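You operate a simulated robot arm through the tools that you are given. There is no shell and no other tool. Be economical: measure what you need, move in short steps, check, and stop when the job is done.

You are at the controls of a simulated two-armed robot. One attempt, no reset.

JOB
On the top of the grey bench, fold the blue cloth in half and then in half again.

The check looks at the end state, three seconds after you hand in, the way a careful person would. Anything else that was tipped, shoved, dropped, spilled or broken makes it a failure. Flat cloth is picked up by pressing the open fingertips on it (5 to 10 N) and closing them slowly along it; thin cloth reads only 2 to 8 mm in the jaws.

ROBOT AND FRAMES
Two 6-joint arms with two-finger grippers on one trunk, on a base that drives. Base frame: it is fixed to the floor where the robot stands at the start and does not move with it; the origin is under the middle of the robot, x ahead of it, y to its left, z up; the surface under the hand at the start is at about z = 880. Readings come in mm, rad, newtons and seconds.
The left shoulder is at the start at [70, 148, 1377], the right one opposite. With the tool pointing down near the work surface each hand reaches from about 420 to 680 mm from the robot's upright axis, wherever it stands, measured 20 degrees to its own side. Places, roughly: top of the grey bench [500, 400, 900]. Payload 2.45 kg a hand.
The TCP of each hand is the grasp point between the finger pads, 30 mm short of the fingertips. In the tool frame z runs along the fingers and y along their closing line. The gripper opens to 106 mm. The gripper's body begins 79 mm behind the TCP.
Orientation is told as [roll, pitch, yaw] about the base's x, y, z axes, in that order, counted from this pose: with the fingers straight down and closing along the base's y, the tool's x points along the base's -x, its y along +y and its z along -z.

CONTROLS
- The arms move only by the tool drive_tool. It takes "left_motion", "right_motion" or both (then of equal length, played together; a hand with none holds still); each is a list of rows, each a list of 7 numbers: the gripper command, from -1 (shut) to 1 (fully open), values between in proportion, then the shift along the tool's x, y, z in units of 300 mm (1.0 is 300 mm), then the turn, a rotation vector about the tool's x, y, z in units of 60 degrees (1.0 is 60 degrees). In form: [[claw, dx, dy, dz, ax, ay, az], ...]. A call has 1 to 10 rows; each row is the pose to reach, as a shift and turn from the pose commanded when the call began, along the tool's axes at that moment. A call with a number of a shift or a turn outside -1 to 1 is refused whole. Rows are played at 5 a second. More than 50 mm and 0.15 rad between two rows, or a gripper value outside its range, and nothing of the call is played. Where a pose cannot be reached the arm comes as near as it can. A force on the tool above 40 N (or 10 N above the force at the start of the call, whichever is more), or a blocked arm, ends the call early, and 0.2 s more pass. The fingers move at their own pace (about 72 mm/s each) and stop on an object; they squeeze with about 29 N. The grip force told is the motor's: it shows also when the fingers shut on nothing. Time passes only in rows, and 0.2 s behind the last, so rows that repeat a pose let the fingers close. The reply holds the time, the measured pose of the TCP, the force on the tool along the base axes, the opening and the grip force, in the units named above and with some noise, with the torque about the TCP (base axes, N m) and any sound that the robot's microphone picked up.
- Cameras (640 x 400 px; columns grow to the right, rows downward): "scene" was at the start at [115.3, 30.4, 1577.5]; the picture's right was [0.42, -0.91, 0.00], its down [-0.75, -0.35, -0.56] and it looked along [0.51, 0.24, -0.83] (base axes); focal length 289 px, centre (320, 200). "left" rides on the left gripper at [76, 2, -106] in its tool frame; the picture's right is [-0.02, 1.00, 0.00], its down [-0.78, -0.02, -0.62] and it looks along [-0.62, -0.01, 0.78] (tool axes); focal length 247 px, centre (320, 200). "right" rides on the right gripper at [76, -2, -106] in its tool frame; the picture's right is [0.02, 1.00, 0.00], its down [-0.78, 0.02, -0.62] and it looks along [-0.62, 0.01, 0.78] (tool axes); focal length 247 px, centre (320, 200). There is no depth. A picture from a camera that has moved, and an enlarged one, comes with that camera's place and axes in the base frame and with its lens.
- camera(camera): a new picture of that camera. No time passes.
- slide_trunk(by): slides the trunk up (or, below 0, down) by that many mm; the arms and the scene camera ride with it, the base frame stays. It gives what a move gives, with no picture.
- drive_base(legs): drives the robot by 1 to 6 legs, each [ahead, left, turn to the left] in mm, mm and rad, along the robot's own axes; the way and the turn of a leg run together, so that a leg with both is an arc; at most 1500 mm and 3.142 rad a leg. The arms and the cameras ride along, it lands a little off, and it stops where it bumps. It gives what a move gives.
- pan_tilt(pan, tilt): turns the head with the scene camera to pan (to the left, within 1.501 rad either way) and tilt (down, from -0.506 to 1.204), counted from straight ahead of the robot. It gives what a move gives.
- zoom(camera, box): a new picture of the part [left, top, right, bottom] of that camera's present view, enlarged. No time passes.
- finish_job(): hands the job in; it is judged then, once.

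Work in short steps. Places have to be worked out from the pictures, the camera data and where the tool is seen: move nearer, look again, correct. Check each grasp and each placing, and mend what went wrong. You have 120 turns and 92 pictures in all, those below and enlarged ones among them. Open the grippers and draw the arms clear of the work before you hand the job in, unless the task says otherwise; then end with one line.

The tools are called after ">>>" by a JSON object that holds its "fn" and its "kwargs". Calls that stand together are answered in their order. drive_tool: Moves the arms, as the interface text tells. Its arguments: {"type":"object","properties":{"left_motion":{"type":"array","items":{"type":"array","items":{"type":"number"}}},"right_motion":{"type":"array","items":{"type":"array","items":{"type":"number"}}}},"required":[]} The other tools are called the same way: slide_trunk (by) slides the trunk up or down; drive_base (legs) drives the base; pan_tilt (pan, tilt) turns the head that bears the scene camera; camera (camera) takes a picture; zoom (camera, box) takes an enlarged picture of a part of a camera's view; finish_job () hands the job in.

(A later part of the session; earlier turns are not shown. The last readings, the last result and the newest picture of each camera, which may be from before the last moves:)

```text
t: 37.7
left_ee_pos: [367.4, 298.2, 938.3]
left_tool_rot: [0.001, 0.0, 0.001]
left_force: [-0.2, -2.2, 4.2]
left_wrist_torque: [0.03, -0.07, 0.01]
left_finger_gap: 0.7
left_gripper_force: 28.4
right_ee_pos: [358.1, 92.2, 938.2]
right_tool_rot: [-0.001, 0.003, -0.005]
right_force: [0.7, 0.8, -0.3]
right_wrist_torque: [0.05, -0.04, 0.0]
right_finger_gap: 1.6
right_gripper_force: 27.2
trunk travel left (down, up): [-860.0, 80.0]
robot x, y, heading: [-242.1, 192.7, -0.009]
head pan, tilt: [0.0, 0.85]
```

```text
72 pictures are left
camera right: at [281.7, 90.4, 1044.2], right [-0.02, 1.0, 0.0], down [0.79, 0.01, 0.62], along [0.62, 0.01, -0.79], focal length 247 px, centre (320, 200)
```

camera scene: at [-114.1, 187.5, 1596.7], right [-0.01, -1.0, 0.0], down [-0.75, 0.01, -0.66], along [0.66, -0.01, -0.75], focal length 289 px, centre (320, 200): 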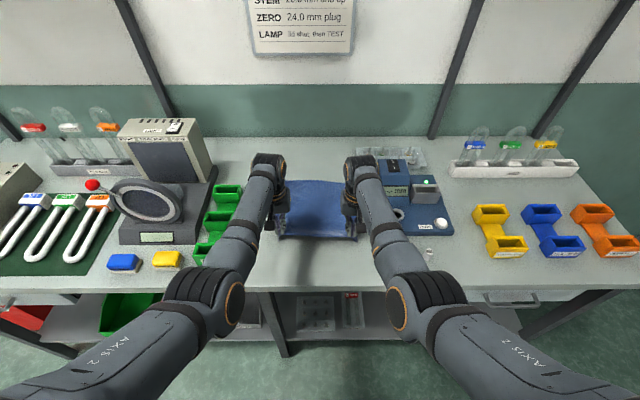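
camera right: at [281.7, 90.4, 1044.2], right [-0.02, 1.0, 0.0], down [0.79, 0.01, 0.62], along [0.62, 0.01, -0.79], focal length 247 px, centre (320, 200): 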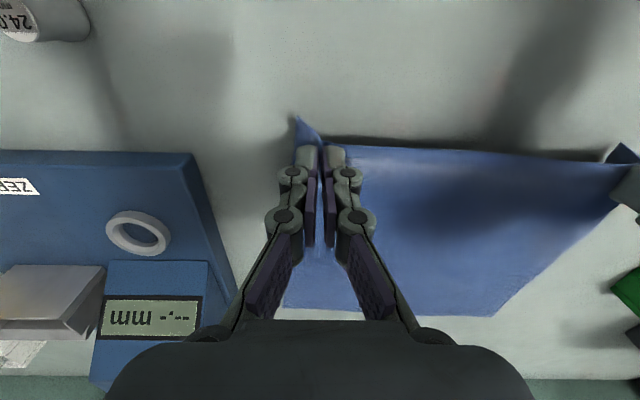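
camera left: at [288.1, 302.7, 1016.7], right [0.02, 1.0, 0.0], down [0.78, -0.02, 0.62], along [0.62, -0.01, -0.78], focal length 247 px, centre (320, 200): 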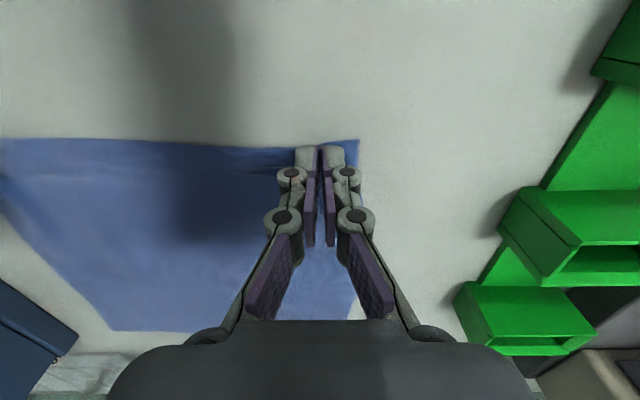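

Both corners are held and the near edge is lifted. I'll raise it with the trunk to z≈1010, drive ahead 120, and check the clearance to the blue gauge.

>>> {"fn": "slide_trunk", "kwargs": {"by": 70}}

>>> {"fn": "drive_base", "kwargs": {"legs": [[120, 0, 0]]}}

>>> {"fn": "camera", "kwargs": {"camera": "scene"}}

>>> {"fn": "camera", "kwargs": {"camera": "right"}}

```text
t: 38.8
left_ee_pos: [366.9, 297.8, 1008.7]
left_tool_rot: [0.0, 0.001, 0.001]
left_force: [-0.9, -1.0, -0.8]
left_wrist_torque: [-0.04, -0.01, 0.04]
left_finger_gap: 3.6
left_gripper_force: 36.0
right_ee_pos: [358.6, 91.8, 1009.3]
right_tool_rot: [0.0, 0.003, -0.003]
right_force: [-0.5, 1.0, -0.4]
right_wrist_torque: [0.02, 0.01, -0.01]
right_finger_gap: 1.9
right_gripper_force: 28.5
trunk travel left (down, up): [-930.0, 10.0]
robot x, y, heading: [-244.2, 186.4, -0.009]
head pan, tilt: [0.0, 0.85]
```

```text
t: 40.0
left_ee_pos: [483.7, 297.1, 1010.8]
left_tool_rot: [-0.002, -0.001, 0.002]
left_force: [0.0, -1.7, -1.6]
left_wrist_torque: [-0.2, 0.01, 0.02]
left_finger_gap: 1.5
left_gripper_force: 26.2
right_ee_pos: [474.4, 91.9, 1010.8]
right_tool_rot: [-0.001, 0.001, -0.003]
right_force: [0.0, 1.0, 0.3]
right_wrist_torque: [0.02, 0.0, -0.03]
right_finger_gap: 0.8
right_gripper_force: 30.3
trunk travel left (down, up): [-930.0, 10.0]
robot x, y, heading: [-121.9, 186.3, -0.01]
head pan, tilt: [0.0, 0.85]
```

```text
71 pictures are left
camera scene: at [0.4, 186.7, 1667.2], right [-0.01, -1.0, 0.0], down [-0.75, 0.01, -0.66], along [0.66, -0.01, -0.75], focal length 289 px, centre (320, 200)
```

scene: 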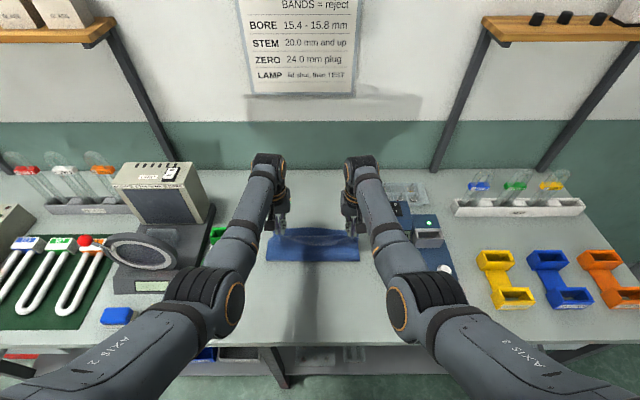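

```text
70 pictures are left
camera right: at [397.5, 89.5, 1115.6], right [-0.02, 1.0, 0.0], down [0.78, 0.01, 0.62], along [0.62, 0.01, -0.78], focal length 247 px, centre (320, 200)
```

right: 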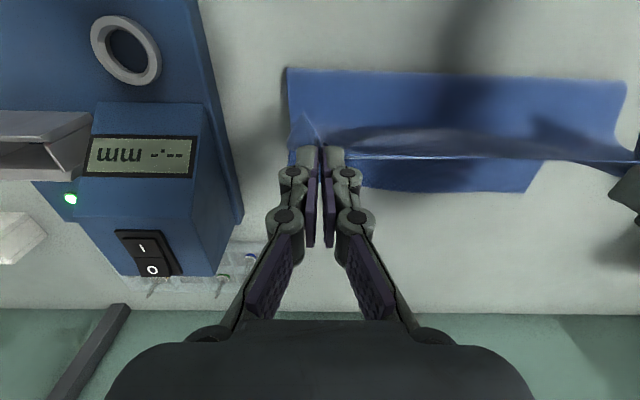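

The folded part moves well, but the lower layer slid about 35–40 mm toward me: its far edge is now at x≈568 and the bulge at x≈443. I'll lower the hands to relax the loop, then re-measure.

>>> {"fn": "slide_trunk", "kwargs": {"by": -45}}

>>> {"fn": "camera", "kwargs": {"camera": "left"}}

>>> {"fn": "camera", "kwargs": {"camera": "right"}}

```text
t: 40.9
left_ee_pos: [486.1, 298.4, 963.3]
left_tool_rot: [0.002, 0.002, 0.002]
left_force: [0.1, -0.9, 1.2]
left_wrist_torque: [0.01, 0.0, 0.0]
left_finger_gap: 0.6
left_gripper_force: 25.0
right_ee_pos: [476.2, 91.7, 963.2]
right_tool_rot: [0.0, 0.004, -0.004]
right_force: [-0.2, 0.4, 0.4]
right_wrist_torque: [0.05, 0.02, 0.0]
right_finger_gap: 1.5
right_gripper_force: 31.0
trunk travel left (down, up): [-885.0, 55.0]
robot x, y, heading: [-123.7, 185.4, -0.006]
head pan, tilt: [0.0, 0.85]
```

```text
69 pictures are left
camera left: at [409.3, 297.1, 1070.3], right [0.02, 1.0, 0.0], down [0.78, -0.02, 0.62], along [0.62, -0.01, -0.78], focal length 247 px, centre (320, 200)
```

left: 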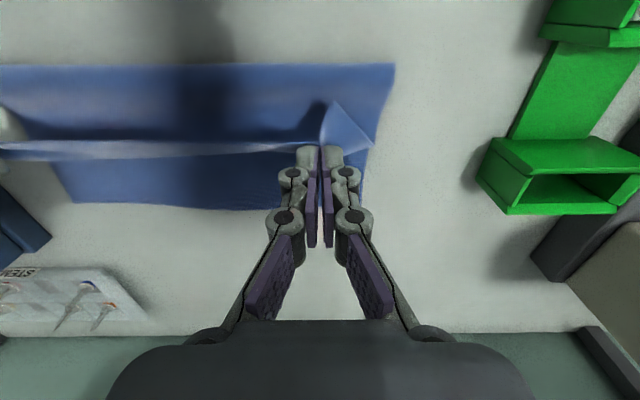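

```text
68 pictures are left
camera right: at [400.6, 89.5, 1069.0], right [-0.02, 1.0, 0.0], down [0.79, 0.01, 0.62], along [0.62, 0.01, -0.79], focal length 247 px, centre (320, 200)
```

right: 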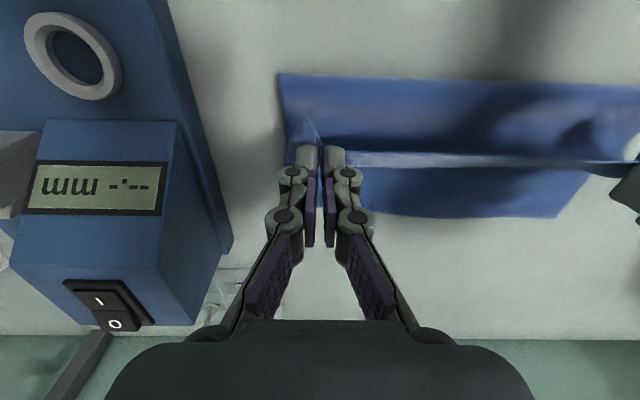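

The lower layer now runs x≈442–567, so the held edge needs another 72 mm or so. I'll lower a little more, drive 70, and recheck.

>>> {"fn": "slide_trunk", "kwargs": {"by": -20}}

>>> {"fn": "drive_base", "kwargs": {"legs": [[70, 0, 0]]}}

>>> {"fn": "camera", "kwargs": {"camera": "left"}}

>>> {"fn": "camera", "kwargs": {"camera": "right"}}

```text
t: 41.6
left_ee_pos: [485.0, 297.3, 943.3]
left_tool_rot: [-0.001, -0.002, 0.003]
left_force: [-0.6, -0.5, -0.6]
left_wrist_torque: [-0.01, -0.05, 0.05]
left_finger_gap: 2.9
left_gripper_force: 28.2
right_ee_pos: [475.4, 91.6, 944.1]
right_tool_rot: [0.0, 0.003, -0.003]
right_force: [0.3, 1.5, 1.5]
right_wrist_torque: [0.06, -0.01, 0.01]
right_finger_gap: 1.2
right_gripper_force: 29.4
trunk travel left (down, up): [-865.0, 75.0]
robot x, y, heading: [-126.4, 187.0, -0.009]
head pan, tilt: [0.0, 0.85]
```

```text
t: 42.6
left_ee_pos: [550.4, 296.8, 947.7]
left_tool_rot: [0.001, -0.004, 0.005]
left_force: [0.0, -1.6, 2.2]
left_wrist_torque: [0.03, -0.03, -0.02]
left_finger_gap: 1.3
left_gripper_force: 30.9
right_ee_pos: [541.6, 91.0, 946.3]
right_tool_rot: [0.0, -0.001, -0.002]
right_force: [-1.0, 0.9, 1.8]
right_wrist_torque: [0.06, -0.07, 0.02]
right_finger_gap: 0.9
right_gripper_force: 30.2
trunk travel left (down, up): [-865.0, 75.0]
robot x, y, heading: [-55.1, 184.7, -0.008]
head pan, tilt: [0.0, 0.85]
```

```text
67 pictures are left
camera left: at [473.4, 297.0, 1053.2], right [0.02, 1.0, 0.0], down [0.78, -0.01, 0.62], along [0.62, -0.01, -0.78], focal length 247 px, centre (320, 200)
```

left: 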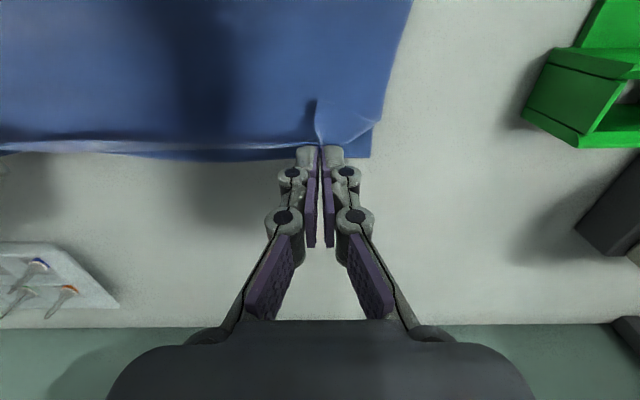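

```text
66 pictures are left
camera right: at [464.9, 89.6, 1051.8], right [-0.02, 1.0, 0.0], down [0.78, 0.02, 0.62], along [0.62, 0.01, -0.78], focal length 247 px, centre (320, 200)
```

right: 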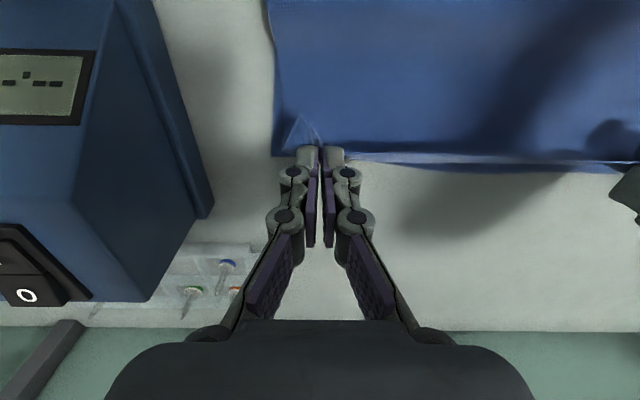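

The held edge is now over the far edge, which sits at x≈568. I'll zoom in to see how the flap beyond the pinch lies.

>>> {"fn": "zoom", "kwargs": {"camera": "left", "box": [220, 60, 420, 185]}}

>>> {"fn": "zoom", "kwargs": {"camera": "right", "box": [220, 60, 420, 185]}}

```text
3.20 times, centred on (320, 122) of left
camera zoom: at [473.4, 297.0, 1053.2], right [0.02, 1.0, 0.0], down [0.78, -0.01, 0.62], along [0.62, -0.01, -0.78], focal length 790 px, centre (320, 448)
```

zoom: 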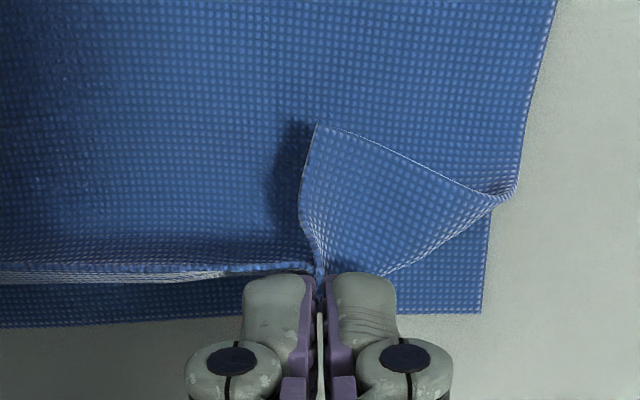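

```text
3.20 times, centred on (320, 122) of right
camera zoom: at [464.9, 89.6, 1051.8], right [-0.02, 1.0, 0.0], down [0.78, 0.02, 0.62], along [0.62, 0.01, -0.78], focal length 790 px, centre (320, 448)
```

zoom: 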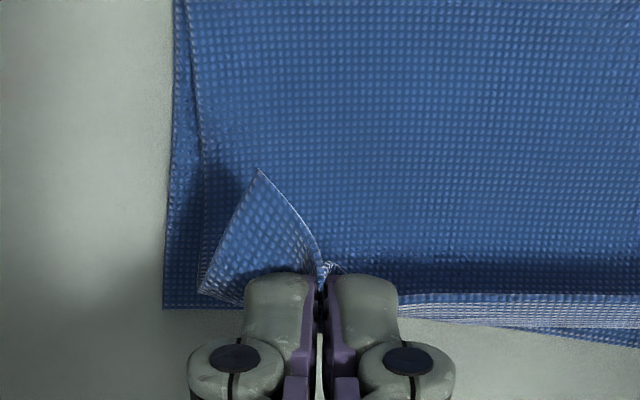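

The corner flaps beyond the pinches have folded back; I'll turn those out after placing. I'll nudge the hands to x≈555 and 553, spread them 4 mm each, and lower onto the layer.

>>> {"fn": "drive_tool", "kwargs": {"left_motion": [[-1, -0.01, 0.013, 0.03, 0, 0, 0], [-1, -0.015, 0.013, 0.06, 0, 0, 0], [-1, -0.015, 0.013, 0.09, 0, 0, 0], [-1, -0.015, 0.013, 0.11, 0, 0, 0]], "right_motion": [[-1, -0.02, -0.013, 0.03, 0, 0, 0], [-1, -0.04, -0.013, 0.06, 0, 0, 0], [-1, -0.04, -0.013, 0.09, 0, 0, 0], [-1, -0.04, -0.013, 0.11, 0, 0, 0]]}}

>>> {"fn": "zoom", "kwargs": {"camera": "left", "box": [160, 40, 480, 240]}}

>>> {"fn": "zoom", "kwargs": {"camera": "right", "box": [160, 40, 480, 240]}}

```text
t: 43.6
left_ee_pos: [557.9, 299.7, 912.8]
left_tool_rot: [-0.001, -0.001, 0.004]
left_force: [0.2, -5.0, 1.2]
left_wrist_torque: [-0.22, 0.0, 0.03]
left_finger_gap: 1.8
left_gripper_force: 26.1
right_ee_pos: [557.4, 88.5, 914.7]
right_tool_rot: [-0.001, -0.001, -0.002]
right_force: [1.4, 3.4, 9.7]
right_wrist_torque: [0.18, -0.05, 0.0]
right_finger_gap: 1.4
right_gripper_force: 28.9
trunk travel left (down, up): [-865.0, 75.0]
robot x, y, heading: [-60.6, 189.3, -0.009]
head pan, tilt: [0.0, 0.85]
```

```text
2.00 times, centred on (320, 140) of left
camera zoom: at [480.4, 301.2, 1018.9], right [0.02, 1.0, 0.0], down [0.78, -0.01, 0.62], along [0.62, -0.01, -0.78], focal length 494 px, centre (320, 320)
```

zoom: 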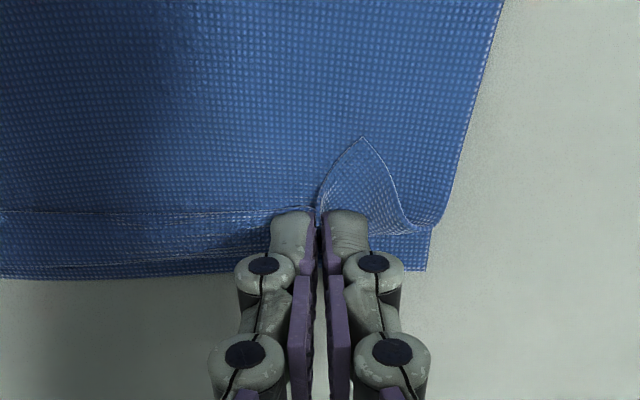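

```text
2.00 times, centred on (320, 140) of right
camera zoom: at [480.0, 87.1, 1019.3], right [-0.02, 1.0, 0.0], down [0.78, 0.02, 0.62], along [0.62, 0.01, -0.78], focal length 494 px, centre (320, 320)
```

zoom: 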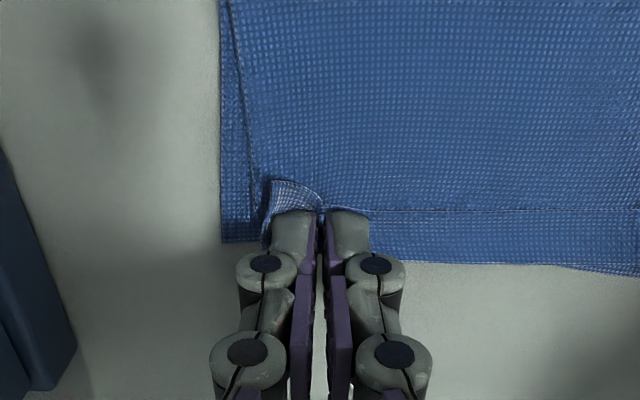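

Between the hands the top edge lags at x≈547, behind the pinch line. I'll lift a little, overshoot forward, then come down while drawing back so the edge trails out toward the far edge.

>>> {"fn": "drive_tool", "kwargs": {"left_motion": [[-1, -0.02, 0, -0.06, 0, 0, 0], [-1, -0.06, 0, -0.1, 0, 0, 0], [-1, -0.09, 0, -0.1, 0, 0, 0], [-1, -0.09, 0, -0.06, 0, 0, 0], [-1, -0.06, 0, -0.03, 0, 0, 0], [-1, -0.03, 0, -0.01, 0, 0, 0], [-1, -0.01, 0, 0, 0, 0, 0]], "right_motion": [[-1, -0.02, 0, -0.06, 0, 0, 0], [-1, -0.06, 0, -0.1, 0, 0, 0], [-1, -0.09, 0, -0.1, 0, 0, 0], [-1, -0.09, 0, -0.06, 0, 0, 0], [-1, -0.06, 0, -0.03, 0, 0, 0], [-1, -0.03, 0, -0.01, 0, 0, 0], [-1, -0.01, 0, 0.005, 0, 0, 0]]}}

>>> {"fn": "zoom", "kwargs": {"camera": "left", "box": [160, 40, 480, 240]}}

>>> {"fn": "camera", "kwargs": {"camera": "right"}}

```text
t: 45.2
left_ee_pos: [565.6, 300.4, 911.4]
left_tool_rot: [0.003, -0.002, 0.006]
left_force: [1.2, -4.3, 6.5]
left_wrist_torque: [-0.16, -0.01, 0.02]
left_finger_gap: 2.1
left_gripper_force: 30.3
left hand out of reach, approached as far as the arm can: row 4, 7
right_ee_pos: [560.6, 88.3, 913.9]
right_tool_rot: [-0.002, -0.002, -0.002]
right_force: [3.4, 3.8, 14.6]
right_wrist_torque: [0.12, -0.07, -0.03]
right_finger_gap: 1.7
right_gripper_force: 29.4
right hand out of reach, approached as far as the arm can: row 3, 4, 5
trunk travel left (down, up): [-865.0, 75.0]
robot x, y, heading: [-56.4, 187.3, -0.003]
head pan, tilt: [0.0, 0.85]
```

```text
2.00 times, centred on (320, 140) of left
camera zoom: at [488.2, 300.6, 1017.8], right [0.02, 1.0, 0.0], down [0.78, -0.02, 0.62], along [0.62, -0.01, -0.78], focal length 494 px, centre (320, 320)
```

zoom: 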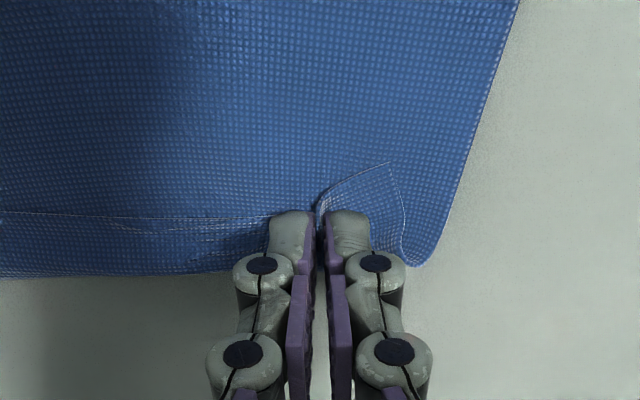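

```text
60 pictures are left
camera right: at [483.3, 85.7, 1018.0], right [-0.02, 1.0, 0.0], down [0.78, 0.02, 0.62], along [0.62, 0.01, -0.78], focal length 247 px, centre (320, 200)
```

right: 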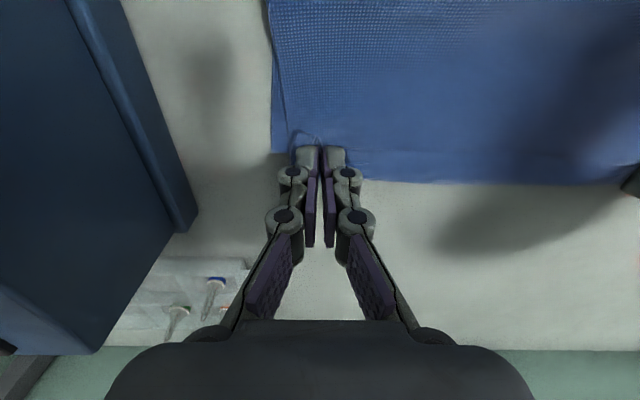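

A strip about 20 mm wide along the top edge lies folded back, as the pinch geometry forces. I'll draw back to x≈556, release, lift, and see how it relaxes.

>>> {"fn": "drive_tool", "kwargs": {"left_motion": [[-1, 0.015, 0, -0.005, 0, 0, 0], [-1, 0.03, 0, -0.005, 0, 0, 0], [-0.85, 0.03, 0, -0.005, 0, 0, 0], [-0.7, 0.03, 0, -0.005, 0, 0, 0], [-0.6, 0.03, 0, -0.005, 0, 0, 0], [-0.6, 0.03, 0, -0.05, 0, 0, 0], [-0.6, 0.03, 0, -0.15, 0, 0, 0], [-0.6, 0.03, 0, -0.25, 0, 0, 0]], "right_motion": [[-1, 0.01, 0, -0.01, 0, 0, 0], [-1, 0.015, 0, -0.01, 0, 0, 0], [-0.85, 0.015, 0, -0.01, 0, 0, 0], [-0.7, 0.015, 0, -0.01, 0, 0, 0], [-0.6, 0.015, 0, -0.01, 0, 0, 0], [-0.6, 0.015, 0, -0.06, 0, 0, 0], [-0.6, 0.015, 0, -0.16, 0, 0, 0], [-0.6, 0.015, 0, -0.26, 0, 0, 0]]}}

>>> {"fn": "camera", "kwargs": {"camera": "left"}}

>>> {"fn": "camera", "kwargs": {"camera": "right"}}

```text
t: 47.0
left_ee_pos: [591.7, 293.8, 971.7]
left_tool_rot: [0.001, 0.005, 0.002]
left_force: [0.2, 0.8, -0.5]
left_wrist_torque: [0.0, -0.02, 0.0]
left_finger_gap: 21.4
left_gripper_force: 0.0
left hand out of reach, approached as far as the arm can: row 1, 2, 3, 4, 5, 6, 7, 8
right_ee_pos: [585.9, 94.2, 978.0]
right_tool_rot: [0.0, 0.004, -0.004]
right_force: [-0.7, 0.4, 0.3]
right_wrist_torque: [0.03, -0.01, 0.01]
right_finger_gap: 21.1
right_gripper_force: 0.0
right hand out of reach, approached as far as the arm can: row 1, 2, 3, 4, 5, 6, 7, 8
trunk travel left (down, up): [-865.0, 75.0]
robot x, y, heading: [-54.5, 184.9, -0.004]
head pan, tilt: [0.0, 0.85]
```

```text
59 pictures are left
camera left: at [513.7, 293.6, 1078.7], right [0.02, 1.0, 0.0], down [0.79, -0.02, 0.62], along [0.62, -0.01, -0.79], focal length 247 px, centre (320, 200)
```

left: 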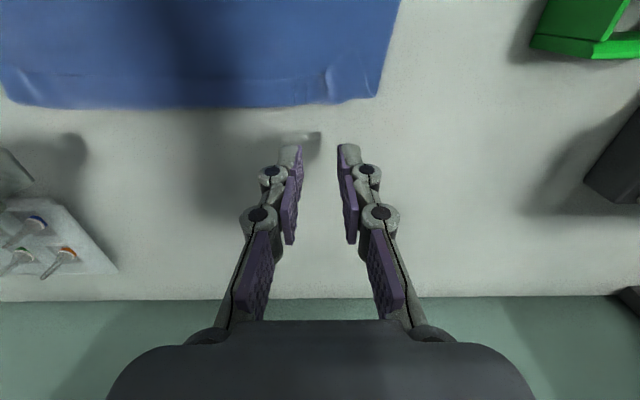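

```text
58 pictures are left
camera right: at [509.9, 92.5, 1083.5], right [-0.02, 1.0, 0.0], down [0.79, 0.02, 0.62], along [0.62, 0.01, -0.79], focal length 247 px, centre (320, 200)
```

right: 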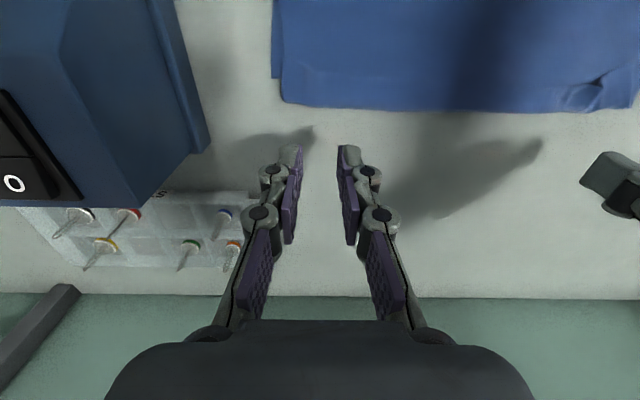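

Both hands have released and are clear. I'll back the base 110 mm for a good view of the result.

>>> {"fn": "drive_base", "kwargs": {"legs": [[-110, 0, 0]]}}

>>> {"fn": "zoom", "kwargs": {"camera": "left", "box": [0, 0, 480, 300]}}

>>> {"fn": "zoom", "kwargs": {"camera": "right", "box": [160, 0, 640, 300]}}

```text
t: 48.2
left_ee_pos: [484.4, 294.8, 970.5]
left_tool_rot: [0.003, 0.005, 0.002]
left_force: [0.6, 0.3, -0.3]
left_wrist_torque: [0.02, -0.01, 0.0]
left_finger_gap: 21.3
left_gripper_force: 0.0
right_ee_pos: [479.1, 94.1, 975.1]
right_tool_rot: [0.0, 0.008, -0.004]
right_force: [-0.5, -0.1, 0.2]
right_wrist_torque: [0.03, 0.0, 0.01]
right_finger_gap: 21.3
right_gripper_force: 0.0
trunk travel left (down, up): [-865.0, 75.0]
robot x, y, heading: [-163.8, 186.3, -0.007]
head pan, tilt: [0.0, 0.85]
```

```text
1.33 times, centred on (240, 150) of left
camera zoom: at [407.9, 294.1, 1077.3], right [0.02, 1.0, 0.0], down [0.79, -0.02, 0.62], along [0.62, -0.01, -0.79], focal length 329 px, centre (427, 267)
```

zoom: 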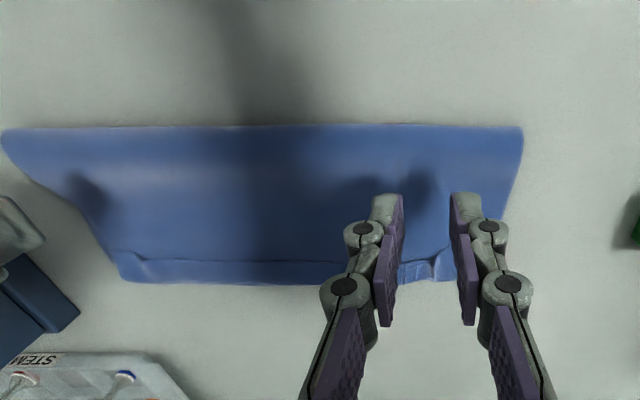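

```text
1.33 times, centred on (400, 150) of right
camera zoom: at [403.5, 92.9, 1081.8], right [-0.02, 1.0, 0.0], down [0.79, 0.01, 0.62], along [0.62, 0.01, -0.79], focal length 329 px, centre (213, 267)
```

zoom: 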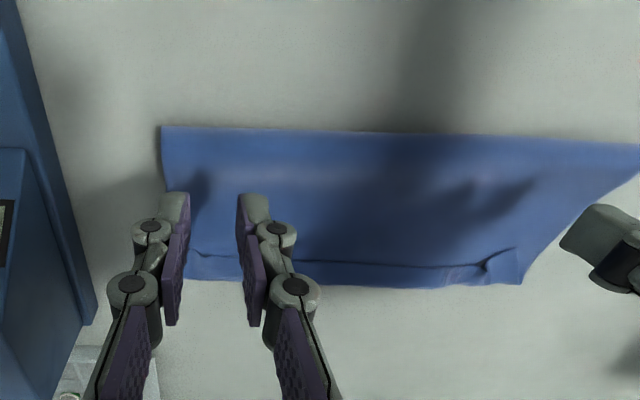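

The result is a neat two-layer rectangle at x≈460–578, with a hem about 20 mm wide turned back on top along the far edge. I plan to re-grip only the outer rim of that hem with slightly tilted fingers and lay it back flat. First I'll drive forward so the tips are over it.

>>> {"fn": "drive_base", "kwargs": {"legs": [[72, 0, 0]]}}

>>> {"fn": "drive_tool", "kwargs": {"left_motion": [[-0.6, 0, 0.03, 0.03, 0, 0, 0], [-0.6, 0, 0.06, 0.06, 0, 0, 0], [-0.6, 0, 0.06, 0.09, 0, 0, 0]], "right_motion": [[-0.6, 0, -0.03, 0.03, 0, 0, 0], [-0.6, 0, -0.053, 0.06, 0, 0, 0], [-0.6, 0, -0.053, 0.1, 0, 0, 0]]}}

>>> {"fn": "zoom", "kwargs": {"camera": "left", "box": [200, 30, 440, 180]}}

>>> {"fn": "zoom", "kwargs": {"camera": "right", "box": [200, 30, 440, 180]}}

```text
t: 49.2
left_ee_pos: [550.2, 293.4, 974.7]
left_tool_rot: [0.002, -0.003, 0.001]
left_force: [-0.7, -0.9, 0.6]
left_wrist_torque: [0.02, -0.04, 0.01]
left_finger_gap: 21.1
left_gripper_force: 0.1
right_ee_pos: [545.8, 94.8, 979.9]
right_tool_rot: [-0.002, 0.0, -0.003]
right_force: [0.5, 0.1, 1.1]
right_wrist_torque: [-0.01, -0.07, 0.03]
right_finger_gap: 21.3
right_gripper_force: 0.1
trunk travel left (down, up): [-865.0, 75.0]
robot x, y, heading: [-92.2, 188.2, -0.006]
head pan, tilt: [0.0, 0.85]
```

```text
t: 50.0
left_ee_pos: [550.6, 313.6, 945.7]
left_tool_rot: [0.001, 0.005, 0.002]
left_force: [1.5, 0.6, 0.0]
left_wrist_torque: [-0.03, 0.05, -0.01]
left_finger_gap: 21.0
left_gripper_force: 0.1
left hand out of reach, approached as far as the arm can: row 3
right_ee_pos: [545.0, 75.2, 948.0]
right_tool_rot: [0.001, 0.006, -0.003]
right_force: [-0.7, 0.1, 0.2]
right_wrist_torque: [0.0, 0.05, 0.0]
right_finger_gap: 21.1
right_gripper_force: 0.0
right hand out of reach, approached as far as the arm can: row 3
trunk travel left (down, up): [-865.0, 75.0]
robot x, y, heading: [-88.3, 190.2, -0.01]
head pan, tilt: [0.0, 0.85]
```

```text
2.67 times, centred on (320, 105) of left
camera zoom: at [474.7, 313.3, 1053.0], right [0.02, 1.0, 0.0], down [0.79, -0.02, 0.62], along [0.62, -0.01, -0.79], focal length 659 px, centre (320, 453)
```

zoom: 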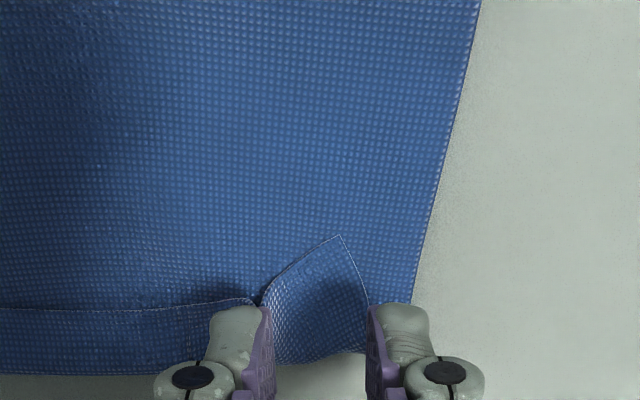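

```text
2.67 times, centred on (320, 105) of right
camera zoom: at [468.8, 73.1, 1053.7], right [-0.02, 1.0, 0.0], down [0.79, 0.02, 0.62], along [0.62, 0.01, -0.79], focal length 659 px, centre (320, 453)
```

zoom: 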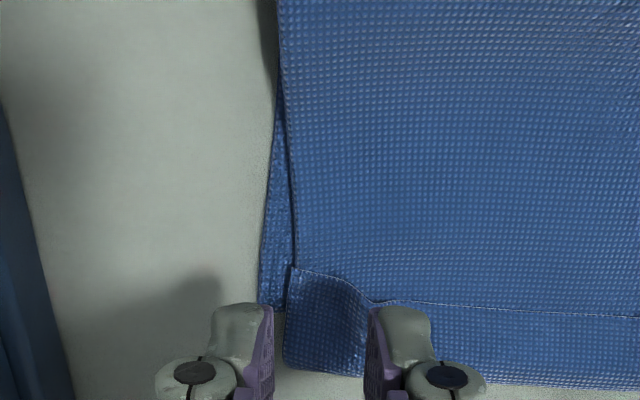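

The hem edge lies at x≈553 with its crease at x≈574, and the corner flap tips are at x≈537. I'll drive 27 mm closer for reach, then set the hands at y≈300 and 90 with a 10° pitch so only the front of the tips presses on the hem rim.

>>> {"fn": "drive_base", "kwargs": {"legs": [[27, 0, 0]]}}

>>> {"fn": "drive_tool", "kwargs": {"left_motion": [[-0.6, 0.03, -0.02, -0.02, 0, 0.06, 0], [-0.6, 0.06, -0.045, -0.02, 0, 0.12, 0], [-0.6, 0.07, -0.045, -0.01, 0, 0.167, 0], [-0.6, 0.07, -0.045, 0.03, 0, 0.167, 0]], "right_motion": [[-0.6, 0.02, 0.02, -0.02, 0, 0.06, 0], [-0.6, 0.04, 0.045, -0.02, 0, 0.12, 0], [-0.6, 0.055, 0.045, -0.01, 0, 0.167, 0], [-0.6, 0.055, 0.045, 0.03, 0, 0.167, 0]]}}

```text
t: 50.9
left_ee_pos: [571.5, 313.1, 951.4]
left_tool_rot: [0.001, -0.002, 0.001]
left_force: [-0.6, 1.0, 0.6]
left_wrist_torque: [0.0, -0.07, 0.01]
left_finger_gap: 21.3
left_gripper_force: 0.0
right_ee_pos: [566.0, 75.8, 952.3]
right_tool_rot: [0.0, 0.0, -0.002]
right_force: [-0.4, -0.1, 0.8]
right_wrist_torque: [0.0, -0.05, 0.01]
right_finger_gap: 21.1
right_gripper_force: 0.1
trunk travel left (down, up): [-865.0, 75.0]
robot x, y, heading: [-68.1, 188.2, -0.007]
head pan, tilt: [0.0, 0.85]
```

```text
t: 51.9
left_ee_pos: [538.3, 304.8, 948.9]
left_tool_rot: [0.0, 0.181, 0.004]
left_force: [-0.9, 0.3, -0.8]
left_wrist_torque: [0.0, 0.04, -0.03]
left_finger_gap: 21.1
left_gripper_force: 0.0
left hand out of reach, approached as far as the arm can: row 1, 2, 3, 4
right_ee_pos: [531.1, 80.4, 953.3]
right_tool_rot: [0.001, 0.183, 0.0]
right_force: [-0.2, 0.8, -0.2]
right_wrist_torque: [-0.02, 0.01, -0.04]
right_finger_gap: 21.4
right_gripper_force: 0.1
right hand out of reach, approached as far as the arm can: row 1, 2, 3, 4
trunk travel left (down, up): [-865.0, 75.0]
robot x, y, heading: [-64.3, 184.8, -0.005]
head pan, tilt: [0.0, 0.85]
```

The pitch costs some reach, so I'll drive 30 mm closer and see where the hands are.

>>> {"fn": "drive_base", "kwargs": {"legs": [[32, 0, 0]]}}

>>> {"fn": "drive_tool", "kwargs": {"left_motion": [[-0.6, 0.03, -0.012, 0.02, 0, 0, 0], [-0.6, 0.03, -0.012, 0.05, 0, 0, 0], [-0.6, 0.03, -0.012, 0.08, 0, 0, 0]], "right_motion": [[-0.6, 0.01, 0.03, 0.02, 0, 0, 0], [-0.6, 0.01, 0.03, 0.05, 0, 0, 0], [-0.6, 0.01, 0.03, 0.09, 0, 0, 0]]}}

```text
t: 52.7
left_ee_pos: [564.1, 306.2, 954.2]
left_tool_rot: [0.002, 0.172, 0.003]
left_force: [-0.6, -0.1, 1.0]
left_wrist_torque: [-0.03, -0.1, 0.01]
left_finger_gap: 21.3
left_gripper_force: 0.1
right_ee_pos: [557.9, 81.5, 957.1]
right_tool_rot: [0.0, 0.174, -0.001]
right_force: [0.1, -0.2, 0.3]
right_wrist_torque: [-0.03, -0.07, 0.0]
right_finger_gap: 21.2
right_gripper_force: 0.1
trunk travel left (down, up): [-865.0, 75.0]
robot x, y, heading: [-35.3, 186.1, -0.007]
head pan, tilt: [0.0, 0.85]
```

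```text
t: 53.5
left_ee_pos: [556.2, 301.5, 927.0]
left_tool_rot: [0.001, 0.18, 0.003]
left_force: [0.4, -0.1, 0.0]
left_wrist_torque: [-0.04, 0.06, 0.03]
left_finger_gap: 21.4
left_gripper_force: 0.1
right_ee_pos: [551.3, 86.8, 927.5]
right_tool_rot: [0.0, 0.183, -0.004]
right_force: [-0.5, -0.6, -0.3]
right_wrist_torque: [0.01, 0.0, 0.0]
right_finger_gap: 20.9
right_gripper_force: 0.0
right hand out of reach, approached as far as the arm can: row 3
trunk travel left (down, up): [-865.0, 75.0]
robot x, y, heading: [-34.4, 185.7, -0.004]
head pan, tilt: [0.0, 0.85]
```

The front tips are about 12 mm above the hem. I'll check alignment before pressing.

>>> {"fn": "zoom", "kwargs": {"camera": "left", "box": [220, 60, 420, 185]}}

>>> {"fn": "zoom", "kwargs": {"camera": "right", "box": [220, 60, 420, 185]}}

```text
3.20 times, centred on (320, 122) of left
camera zoom: at [499.8, 301.2, 1045.6], right [0.02, 1.0, 0.0], down [0.88, -0.01, 0.47], along [0.47, -0.01, -0.88], focal length 790 px, centre (320, 448)
```

zoom: 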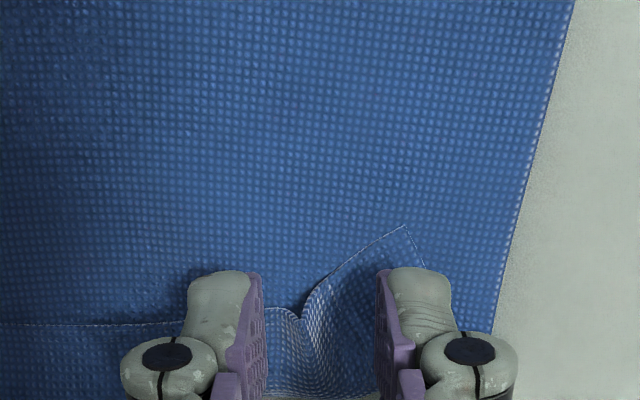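

```text
3.20 times, centred on (320, 122) of right
camera zoom: at [495.7, 85.9, 1044.6], right [-0.02, 1.0, 0.0], down [0.88, 0.01, 0.47], along [0.47, 0.01, -0.88], focal length 790 px, centre (320, 448)
```

zoom: 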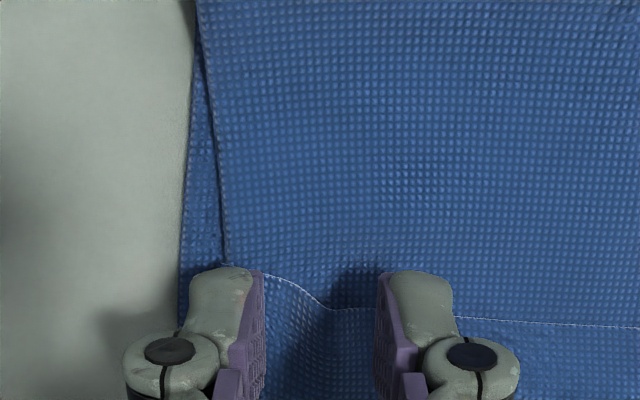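

The fingers straddle the existing pucker on the hem rim in both hands. I'll lower 9 mm with the trunk and then feel for contact.

>>> {"fn": "slide_trunk", "kwargs": {"by": -9}}

>>> {"fn": "drive_tool", "kwargs": {"left_motion": [[-0.6, 0, 0, 0.003, 0, 0, 0], [-0.6, 0, 0, 0.006, 0, 0, 0]], "right_motion": [[-0.6, -0.01, 0, 0.003, 0, 0, 0], [-0.6, -0.01, 0, 0.006, 0, 0, 0]]}}

```text
t: 54.1
left_ee_pos: [555.5, 300.8, 918.2]
left_tool_rot: [0.001, 0.178, 0.003]
left_force: [-0.1, 0.0, 0.0]
left_wrist_torque: [0.01, 0.05, 0.02]
left_finger_gap: 21.3
left_gripper_force: 0.1
right_ee_pos: [550.6, 87.5, 919.2]
right_tool_rot: [0.0, 0.182, -0.004]
right_force: [-0.1, 0.0, -0.4]
right_wrist_torque: [0.02, 0.03, 0.01]
right_finger_gap: 21.1
right_gripper_force: 0.1
trunk travel left (down, up): [-856.0, 84.0]
robot x, y, heading: [-33.4, 187.7, -0.006]
head pan, tilt: [0.0, 0.85]
```

```text
t: 54.7
left_ee_pos: [554.0, 301.3, 918.0]
left_tool_rot: [0.003, 0.179, 0.004]
left_force: [0.0, 0.1, 0.2]
left_wrist_torque: [0.0, 0.03, -0.03]
left_finger_gap: 21.4
left_gripper_force: 0.1
right_ee_pos: [551.0, 85.6, 918.3]
right_tool_rot: [-0.003, 0.182, -0.003]
right_force: [1.2, 1.2, 0.2]
right_wrist_torque: [0.02, -0.02, 0.0]
right_finger_gap: 21.2
right_gripper_force: 0.0
trunk travel left (down, up): [-856.0, 84.0]
robot x, y, heading: [-37.1, 185.5, -0.007]
head pan, tilt: [0.0, 0.85]
```

>>> {"fn": "drive_tool", "kwargs": {"left_motion": [[-0.6, -0.005, 0, 0.005, 0, 0, 0], [-0.6, -0.005, 0, 0.01, 0, 0, 0], [-0.6, -0.005, 0, 0.013, 0, 0, 0]], "right_motion": [[-0.6, -0.01, 0, 0.005, 0, 0, 0], [-0.6, -0.01, 0, 0.01, 0, 0, 0], [-0.6, -0.01, 0, 0.013, 0, 0, 0]]}}

```text
t: 55.5
left_ee_pos: [555.7, 301.0, 913.3]
left_tool_rot: [0.001, 0.177, 0.004]
left_force: [-0.5, 0.5, 4.5]
left_wrist_torque: [-0.01, -0.04, 0.01]
left_finger_gap: 21.2
left_gripper_force: 0.1
right_ee_pos: [551.4, 86.8, 918.5]
right_tool_rot: [-0.001, 0.18, -0.001]
right_force: [-0.9, -0.5, -1.4]
right_wrist_torque: [-0.01, -0.02, 0.02]
right_finger_gap: 21.2
right_gripper_force: 0.1
right hand out of reach, approached as far as the arm can: row 1, 2, 3
trunk travel left (down, up): [-856.0, 84.0]
robot x, y, heading: [-31.8, 184.8, -0.008]
head pan, tilt: [0.0, 0.85]
```

The left has 4.5 N of contact; the right hand is limited by my forward request. I'll lower the right straight down without it.

>>> {"fn": "drive_tool", "kwargs": {"right_motion": [[-0.6, 0.01, 0, 0.005, 0, 0, 0], [-0.6, 0.01, 0, 0.01, 0, 0, 0], [-0.6, 0.01, 0, 0.016, 0, 0, 0]]}}

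```text
t: 56.3
left_ee_pos: [555.5, 301.0, 913.6]
left_tool_rot: [0.002, 0.178, 0.005]
left_force: [2.2, 0.1, 6.6]
left_wrist_torque: [-0.02, -0.08, 0.01]
left_finger_gap: 20.8
left_gripper_force: 0.1
right_ee_pos: [547.6, 85.0, 913.7]
right_tool_rot: [-0.001, 0.18, -0.002]
right_force: [-0.7, 1.0, 1.6]
right_wrist_torque: [0.01, -0.03, 0.03]
right_finger_gap: 21.2
right_gripper_force: 0.0
trunk travel left (down, up): [-856.0, 84.0]
robot x, y, heading: [-38.6, 186.5, -0.002]
head pan, tilt: [0.0, 0.85]
```

The right tip is at x≈553, barely on the rim. I'll lift both slightly and drive 14 mm closer to gain reach.

>>> {"fn": "drive_tool", "kwargs": {"left_motion": [[-0.6, 0, 0, -0.03, 0, 0, 0]], "right_motion": [[-0.6, 0, 0, -0.03, 0, 0, 0]]}}

>>> {"fn": "drive_base", "kwargs": {"legs": [[16, 0, 0]]}}

>>> {"fn": "drive_tool", "kwargs": {"left_motion": [[-0.6, 0.04, 0, 0.01, 0, 0, 0], [-0.6, 0.04, 0, 0.02, 0, 0, 0]], "right_motion": [[-0.6, 0.015, 0.01, 0.01, 0, 0, 0], [-0.6, 0.015, 0.01, 0.02, 0, 0, 0]]}}

```text
t: 56.7
left_ee_pos: [558.7, 302.9, 922.5]
left_tool_rot: [0.003, 0.181, 0.001]
left_force: [0.0, -0.5, 0.3]
left_wrist_torque: [0.01, -0.01, 0.01]
left_finger_gap: 21.3
left_gripper_force: 0.0
right_ee_pos: [550.3, 87.6, 921.5]
right_tool_rot: [-0.003, 0.183, -0.002]
right_force: [-0.1, 0.3, 0.2]
right_wrist_torque: [0.02, 0.01, 0.0]
right_finger_gap: 21.1
right_gripper_force: 0.1
trunk travel left (down, up): [-856.0, 84.0]
robot x, y, heading: [-31.7, 186.3, -0.009]
head pan, tilt: [0.0, 0.85]
```

```text
t: 57.4
left_ee_pos: [570.5, 302.3, 925.4]
left_tool_rot: [0.001, 0.175, 0.004]
left_force: [-0.7, 0.2, -0.1]
left_wrist_torque: [0.01, -0.06, 0.01]
left_finger_gap: 21.2
left_gripper_force: 0.1
right_ee_pos: [563.6, 87.8, 923.8]
right_tool_rot: [-0.003, 0.178, -0.001]
right_force: [-0.1, -0.7, -0.3]
right_wrist_torque: [0.0, -0.03, 0.04]
right_finger_gap: 21.2
right_gripper_force: 0.1
trunk travel left (down, up): [-856.0, 84.0]
robot x, y, heading: [-20.8, 183.9, -0.006]
head pan, tilt: [0.0, 0.85]
```

```text
t: 58.0
left_ee_pos: [560.3, 301.1, 919.8]
left_tool_rot: [0.0, 0.178, 0.003]
left_force: [0.6, 0.3, -0.4]
left_wrist_torque: [0.0, -0.02, 0.03]
left_finger_gap: 21.2
left_gripper_force: 0.1
right_ee_pos: [561.9, 90.3, 917.5]
right_tool_rot: [-0.002, 0.185, -0.002]
right_force: [0.2, 0.6, -0.3]
right_wrist_torque: [-0.01, -0.03, 0.01]
right_finger_gap: 21.1
right_gripper_force: 0.0
trunk travel left (down, up): [-856.0, 84.0]
robot x, y, heading: [-20.0, 188.1, -0.006]
head pan, tilt: [0.0, 0.85]
```

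Now I'll go back to x≈554/553 and down to contact.

>>> {"fn": "drive_tool", "kwargs": {"left_motion": [[-0.6, 0.017, 0, 0.01, 0, 0, 0], [-0.6, 0.017, 0, 0.017, 0, 0, 0], [-0.6, 0.017, 0, 0.023, 0, 0, 0]], "right_motion": [[-0.6, 0.027, 0, 0.006, 0, 0, 0], [-0.6, 0.027, 0, 0.012, 0, 0, 0], [-0.6, 0.027, 0, 0.017, 0, 0, 0]]}}

```text
t: 58.8
left_ee_pos: [553.4, 300.6, 915.4]
left_tool_rot: [0.003, 0.177, 0.003]
left_force: [0.0, 0.2, 0.3]
left_wrist_torque: [0.02, -0.01, 0.03]
left_finger_gap: 20.9
left_gripper_force: 0.0
right_ee_pos: [559.4, 92.6, 913.1]
right_tool_rot: [-0.003, 0.177, -0.004]
right_force: [4.4, -2.6, 20.3]
right_wrist_torque: [-0.06, -0.23, -0.02]
right_finger_gap: 22.3
right_gripper_force: 0.8
right hand out of reach, approached as far as the arm can: row 1, 2, 3
trunk travel left (down, up): [-856.0, 84.0]
robot x, y, heading: [-21.0, 187.9, -0.007]
head pan, tilt: [0.0, 0.85]
```

The right is pressing too hard (20 N) and sits a bit far forward at x≈559. I'll raise it, shift back 5 mm and press again; the left needs about 2 mm more.

>>> {"fn": "drive_tool", "kwargs": {"left_motion": [[-0.6, 0, 0, 0, 0, 0, 0], [-0.6, 0, 0, 0, 0, 0, 0], [-0.6, 0, 0, 0.004, 0, 0, 0], [-0.6, 0, 0, 0.007, 0, 0, 0], [-0.6, 0, 0, 0.008, 0, 0, 0]], "right_motion": [[-0.6, 0, 0, -0.03, 0, 0, 0], [-0.6, 0.02, -0.01, -0.03, 0, 0, 0], [-0.6, 0.02, -0.01, -0.015, 0, 0, 0], [-0.6, 0.02, -0.01, -0.006, 0, 0, 0], [-0.6, 0.02, -0.01, -0.004, 0, 0, 0]]}}

```text
t: 60.0
left_ee_pos: [553.8, 302.2, 913.9]
left_tool_rot: [0.001, 0.173, 0.002]
left_force: [4.0, 0.9, 14.5]
left_wrist_torque: [0.06, -0.22, 0.01]
left_finger_gap: 21.2
left_gripper_force: 0.1
right_ee_pos: [560.0, 89.9, 914.7]
right_tool_rot: [-0.003, 0.176, -0.002]
right_force: [4.1, -0.7, 16.7]
right_wrist_torque: [-0.01, -0.21, -0.07]
right_finger_gap: 21.8
right_gripper_force: 0.4
right hand out of reach, approached as far as the arm can: row 2, 3, 4, 5
trunk travel left (down, up): [-856.0, 84.0]
robot x, y, heading: [-19.0, 187.2, -0.009]
head pan, tilt: [0.0, 0.85]
```

I'll accept the right at x≈560, ease both up about 0.8 mm to reach the 5–10 N range, and close slowly.

>>> {"fn": "drive_tool", "kwargs": {"left_motion": [[-0.6, 0, 0, -0.002, 0, 0, 0], [-0.68, 0, 0, -0.002, 0, 0, 0], [-0.76, 0, 0, -0.002, 0, 0, 0], [-0.84, 0, 0, -0.002, 0, 0, 0], [-0.92, 0, 0, -0.002, 0, 0, 0], [-1, 0, 0, -0.002, 0, 0, 0], [-1, 0, 0, -0.002, 0, 0, 0], [-1, 0, 0, -0.002, 0, 0, 0]], "right_motion": [[-0.6, 0, 0, -0.003, 0, 0, 0], [-0.68, 0, 0, -0.003, 0, 0, 0], [-0.76, 0, 0, -0.003, 0, 0, 0], [-0.84, 0, 0, -0.003, 0, 0, 0], [-0.92, 0, 0, -0.003, 0, 0, 0], [-1, 0, 0, -0.003, 0, 0, 0], [-1, 0, 0, -0.003, 0, 0, 0], [-1, 0, 0, -0.003, 0, 0, 0]]}}

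>>> {"fn": "zoom", "kwargs": {"camera": "left", "box": [160, 40, 480, 240]}}

>>> {"fn": "zoom", "kwargs": {"camera": "right", "box": [160, 40, 480, 240]}}

```text
t: 61.8
left_ee_pos: [552.5, 302.1, 912.0]
left_tool_rot: [-0.001, 0.177, 0.001]
left_force: [0.4, -7.3, 1.6]
left_wrist_torque: [-0.35, -0.01, 0.01]
left_finger_gap: 1.8
left_gripper_force: 25.4
right_ee_pos: [558.6, 90.2, 911.7]
right_tool_rot: [0.0, 0.179, -0.001]
right_force: [-2.7, 6.3, 16.5]
right_wrist_torque: [0.1, 0.03, 0.03]
right_finger_gap: 2.4
right_gripper_force: 29.0
trunk travel left (down, up): [-856.0, 84.0]
robot x, y, heading: [-19.0, 187.0, -0.008]
head pan, tilt: [0.0, 0.85]
```

```text
2.00 times, centred on (320, 140) of left
camera zoom: at [494.8, 302.0, 1031.0], right [0.02, 1.0, 0.0], down [0.88, -0.01, 0.47], along [0.47, -0.01, -0.88], focal length 494 px, centre (320, 320)
```

zoom: 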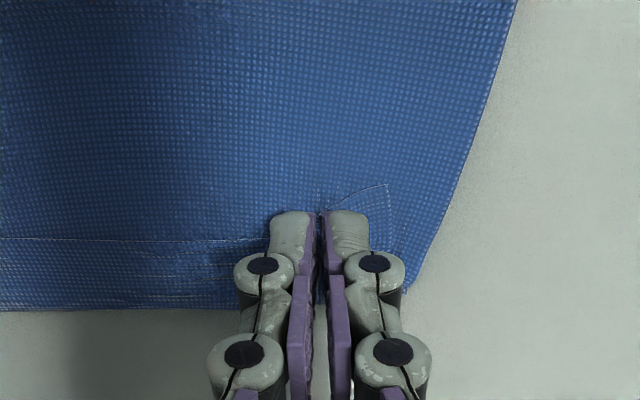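

```text
2.00 times, centred on (320, 140) of right
camera zoom: at [501.5, 89.2, 1028.6], right [-0.02, 1.0, 0.0], down [0.88, 0.02, 0.47], along [0.47, 0.01, -0.88], focal length 494 px, centre (320, 320)
```

zoom: 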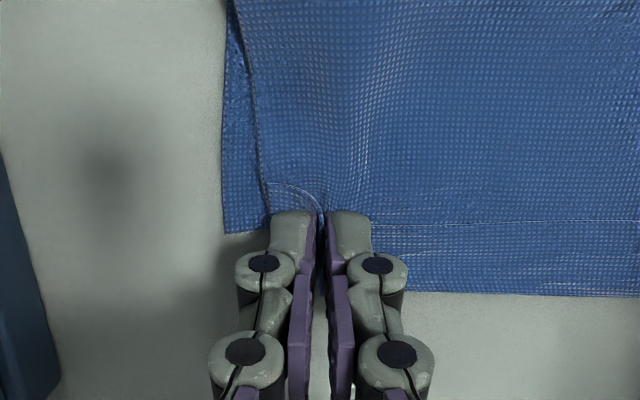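

Both hands have closed on cloth at about 2 mm. I'll lift 25 mm to see which layers came along.

>>> {"fn": "drive_tool", "kwargs": {"left_motion": [[-1, 0, -0.01, -0.03, 0, 0, 0], [-1, 0, -0.01, -0.06, 0, 0, 0], [-1, 0, -0.01, -0.09, 0, 0, 0]], "right_motion": [[-1, 0, 0.01, -0.03, 0, 0, 0], [-1, 0, 0.01, -0.06, 0, 0, 0], [-1, 0, 0.01, -0.09, 0, 0, 0]]}}

>>> {"fn": "camera", "kwargs": {"camera": "left"}}

>>> {"fn": "camera", "kwargs": {"camera": "right"}}

```text
t: 62.6
left_ee_pos: [558.1, 298.7, 937.6]
left_tool_rot: [0.003, 0.179, 0.004]
left_force: [1.5, 0.5, -0.1]
left_wrist_torque: [-0.08, 0.02, 0.0]
left_finger_gap: 4.7
left_gripper_force: 30.1
right_ee_pos: [569.3, 93.6, 934.7]
right_tool_rot: [-0.002, 0.186, -0.003]
right_force: [0.3, 0.6, 2.0]
right_wrist_torque: [0.06, 0.03, -0.03]
right_finger_gap: 0.3
right_gripper_force: 24.4
right hand out of reach, approached as far as the arm can: row 2, 3
trunk travel left (down, up): [-856.0, 84.0]
robot x, y, heading: [-17.4, 186.2, -0.008]
head pan, tilt: [0.0, 0.85]
```

```text
49 pictures are left
camera left: at [501.8, 298.3, 1056.5], right [0.02, 1.0, 0.0], down [0.88, -0.02, 0.47], along [0.47, -0.01, -0.88], focal length 247 px, centre (320, 200)
```

left: 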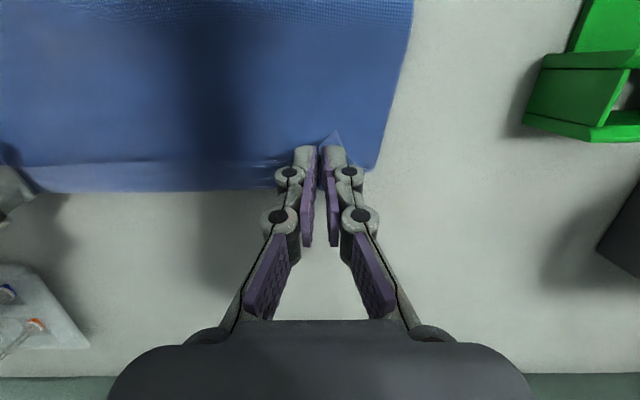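

```text
48 pictures are left
camera right: at [513.7, 92.0, 1051.6], right [-0.02, 1.0, 0.0], down [0.88, 0.02, 0.47], along [0.47, 0.01, -0.88], focal length 247 px, centre (320, 200)
```

right: 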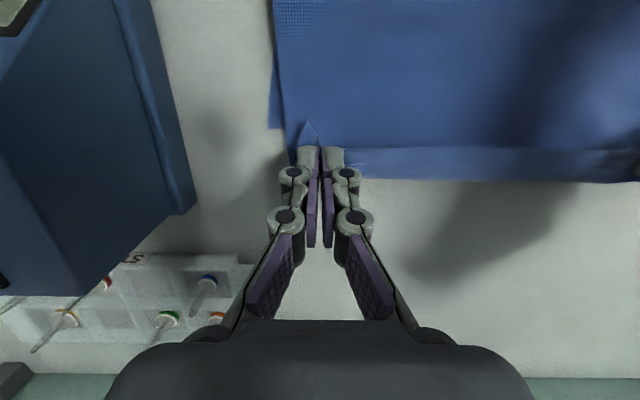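

I'll zoom in to see what each hand holds.

>>> {"fn": "zoom", "kwargs": {"camera": "left", "box": [220, 100, 420, 225]}}

>>> {"fn": "zoom", "kwargs": {"camera": "right", "box": [220, 100, 420, 225]}}

```text
3.20 times, centred on (320, 162) of left
camera zoom: at [501.8, 298.3, 1056.5], right [0.02, 1.0, 0.0], down [0.88, -0.02, 0.47], along [0.47, -0.01, -0.88], focal length 790 px, centre (320, 320)
```

zoom: 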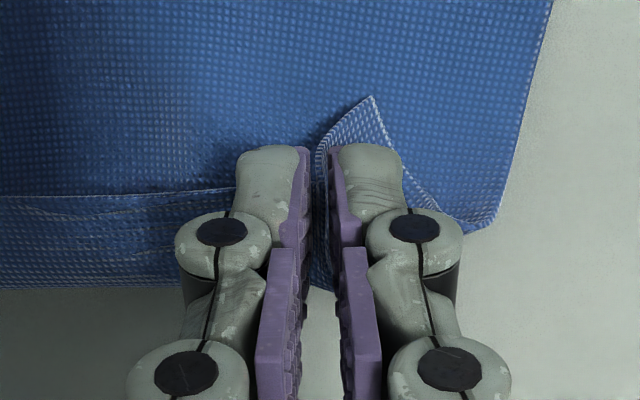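

```text
3.20 times, centred on (320, 162) of right
camera zoom: at [513.7, 92.0, 1051.6], right [-0.02, 1.0, 0.0], down [0.88, 0.02, 0.47], along [0.47, 0.01, -0.88], focal length 790 px, centre (320, 320)
```

zoom: 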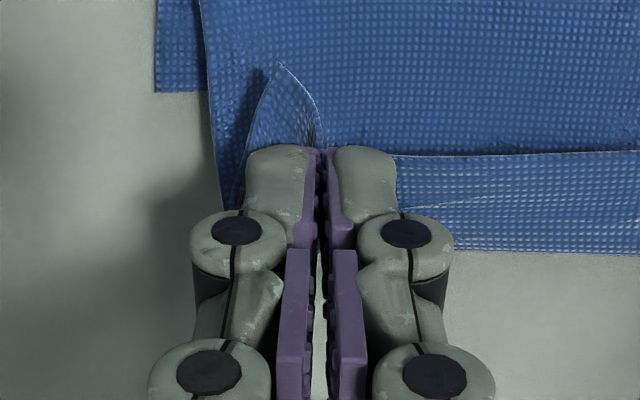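

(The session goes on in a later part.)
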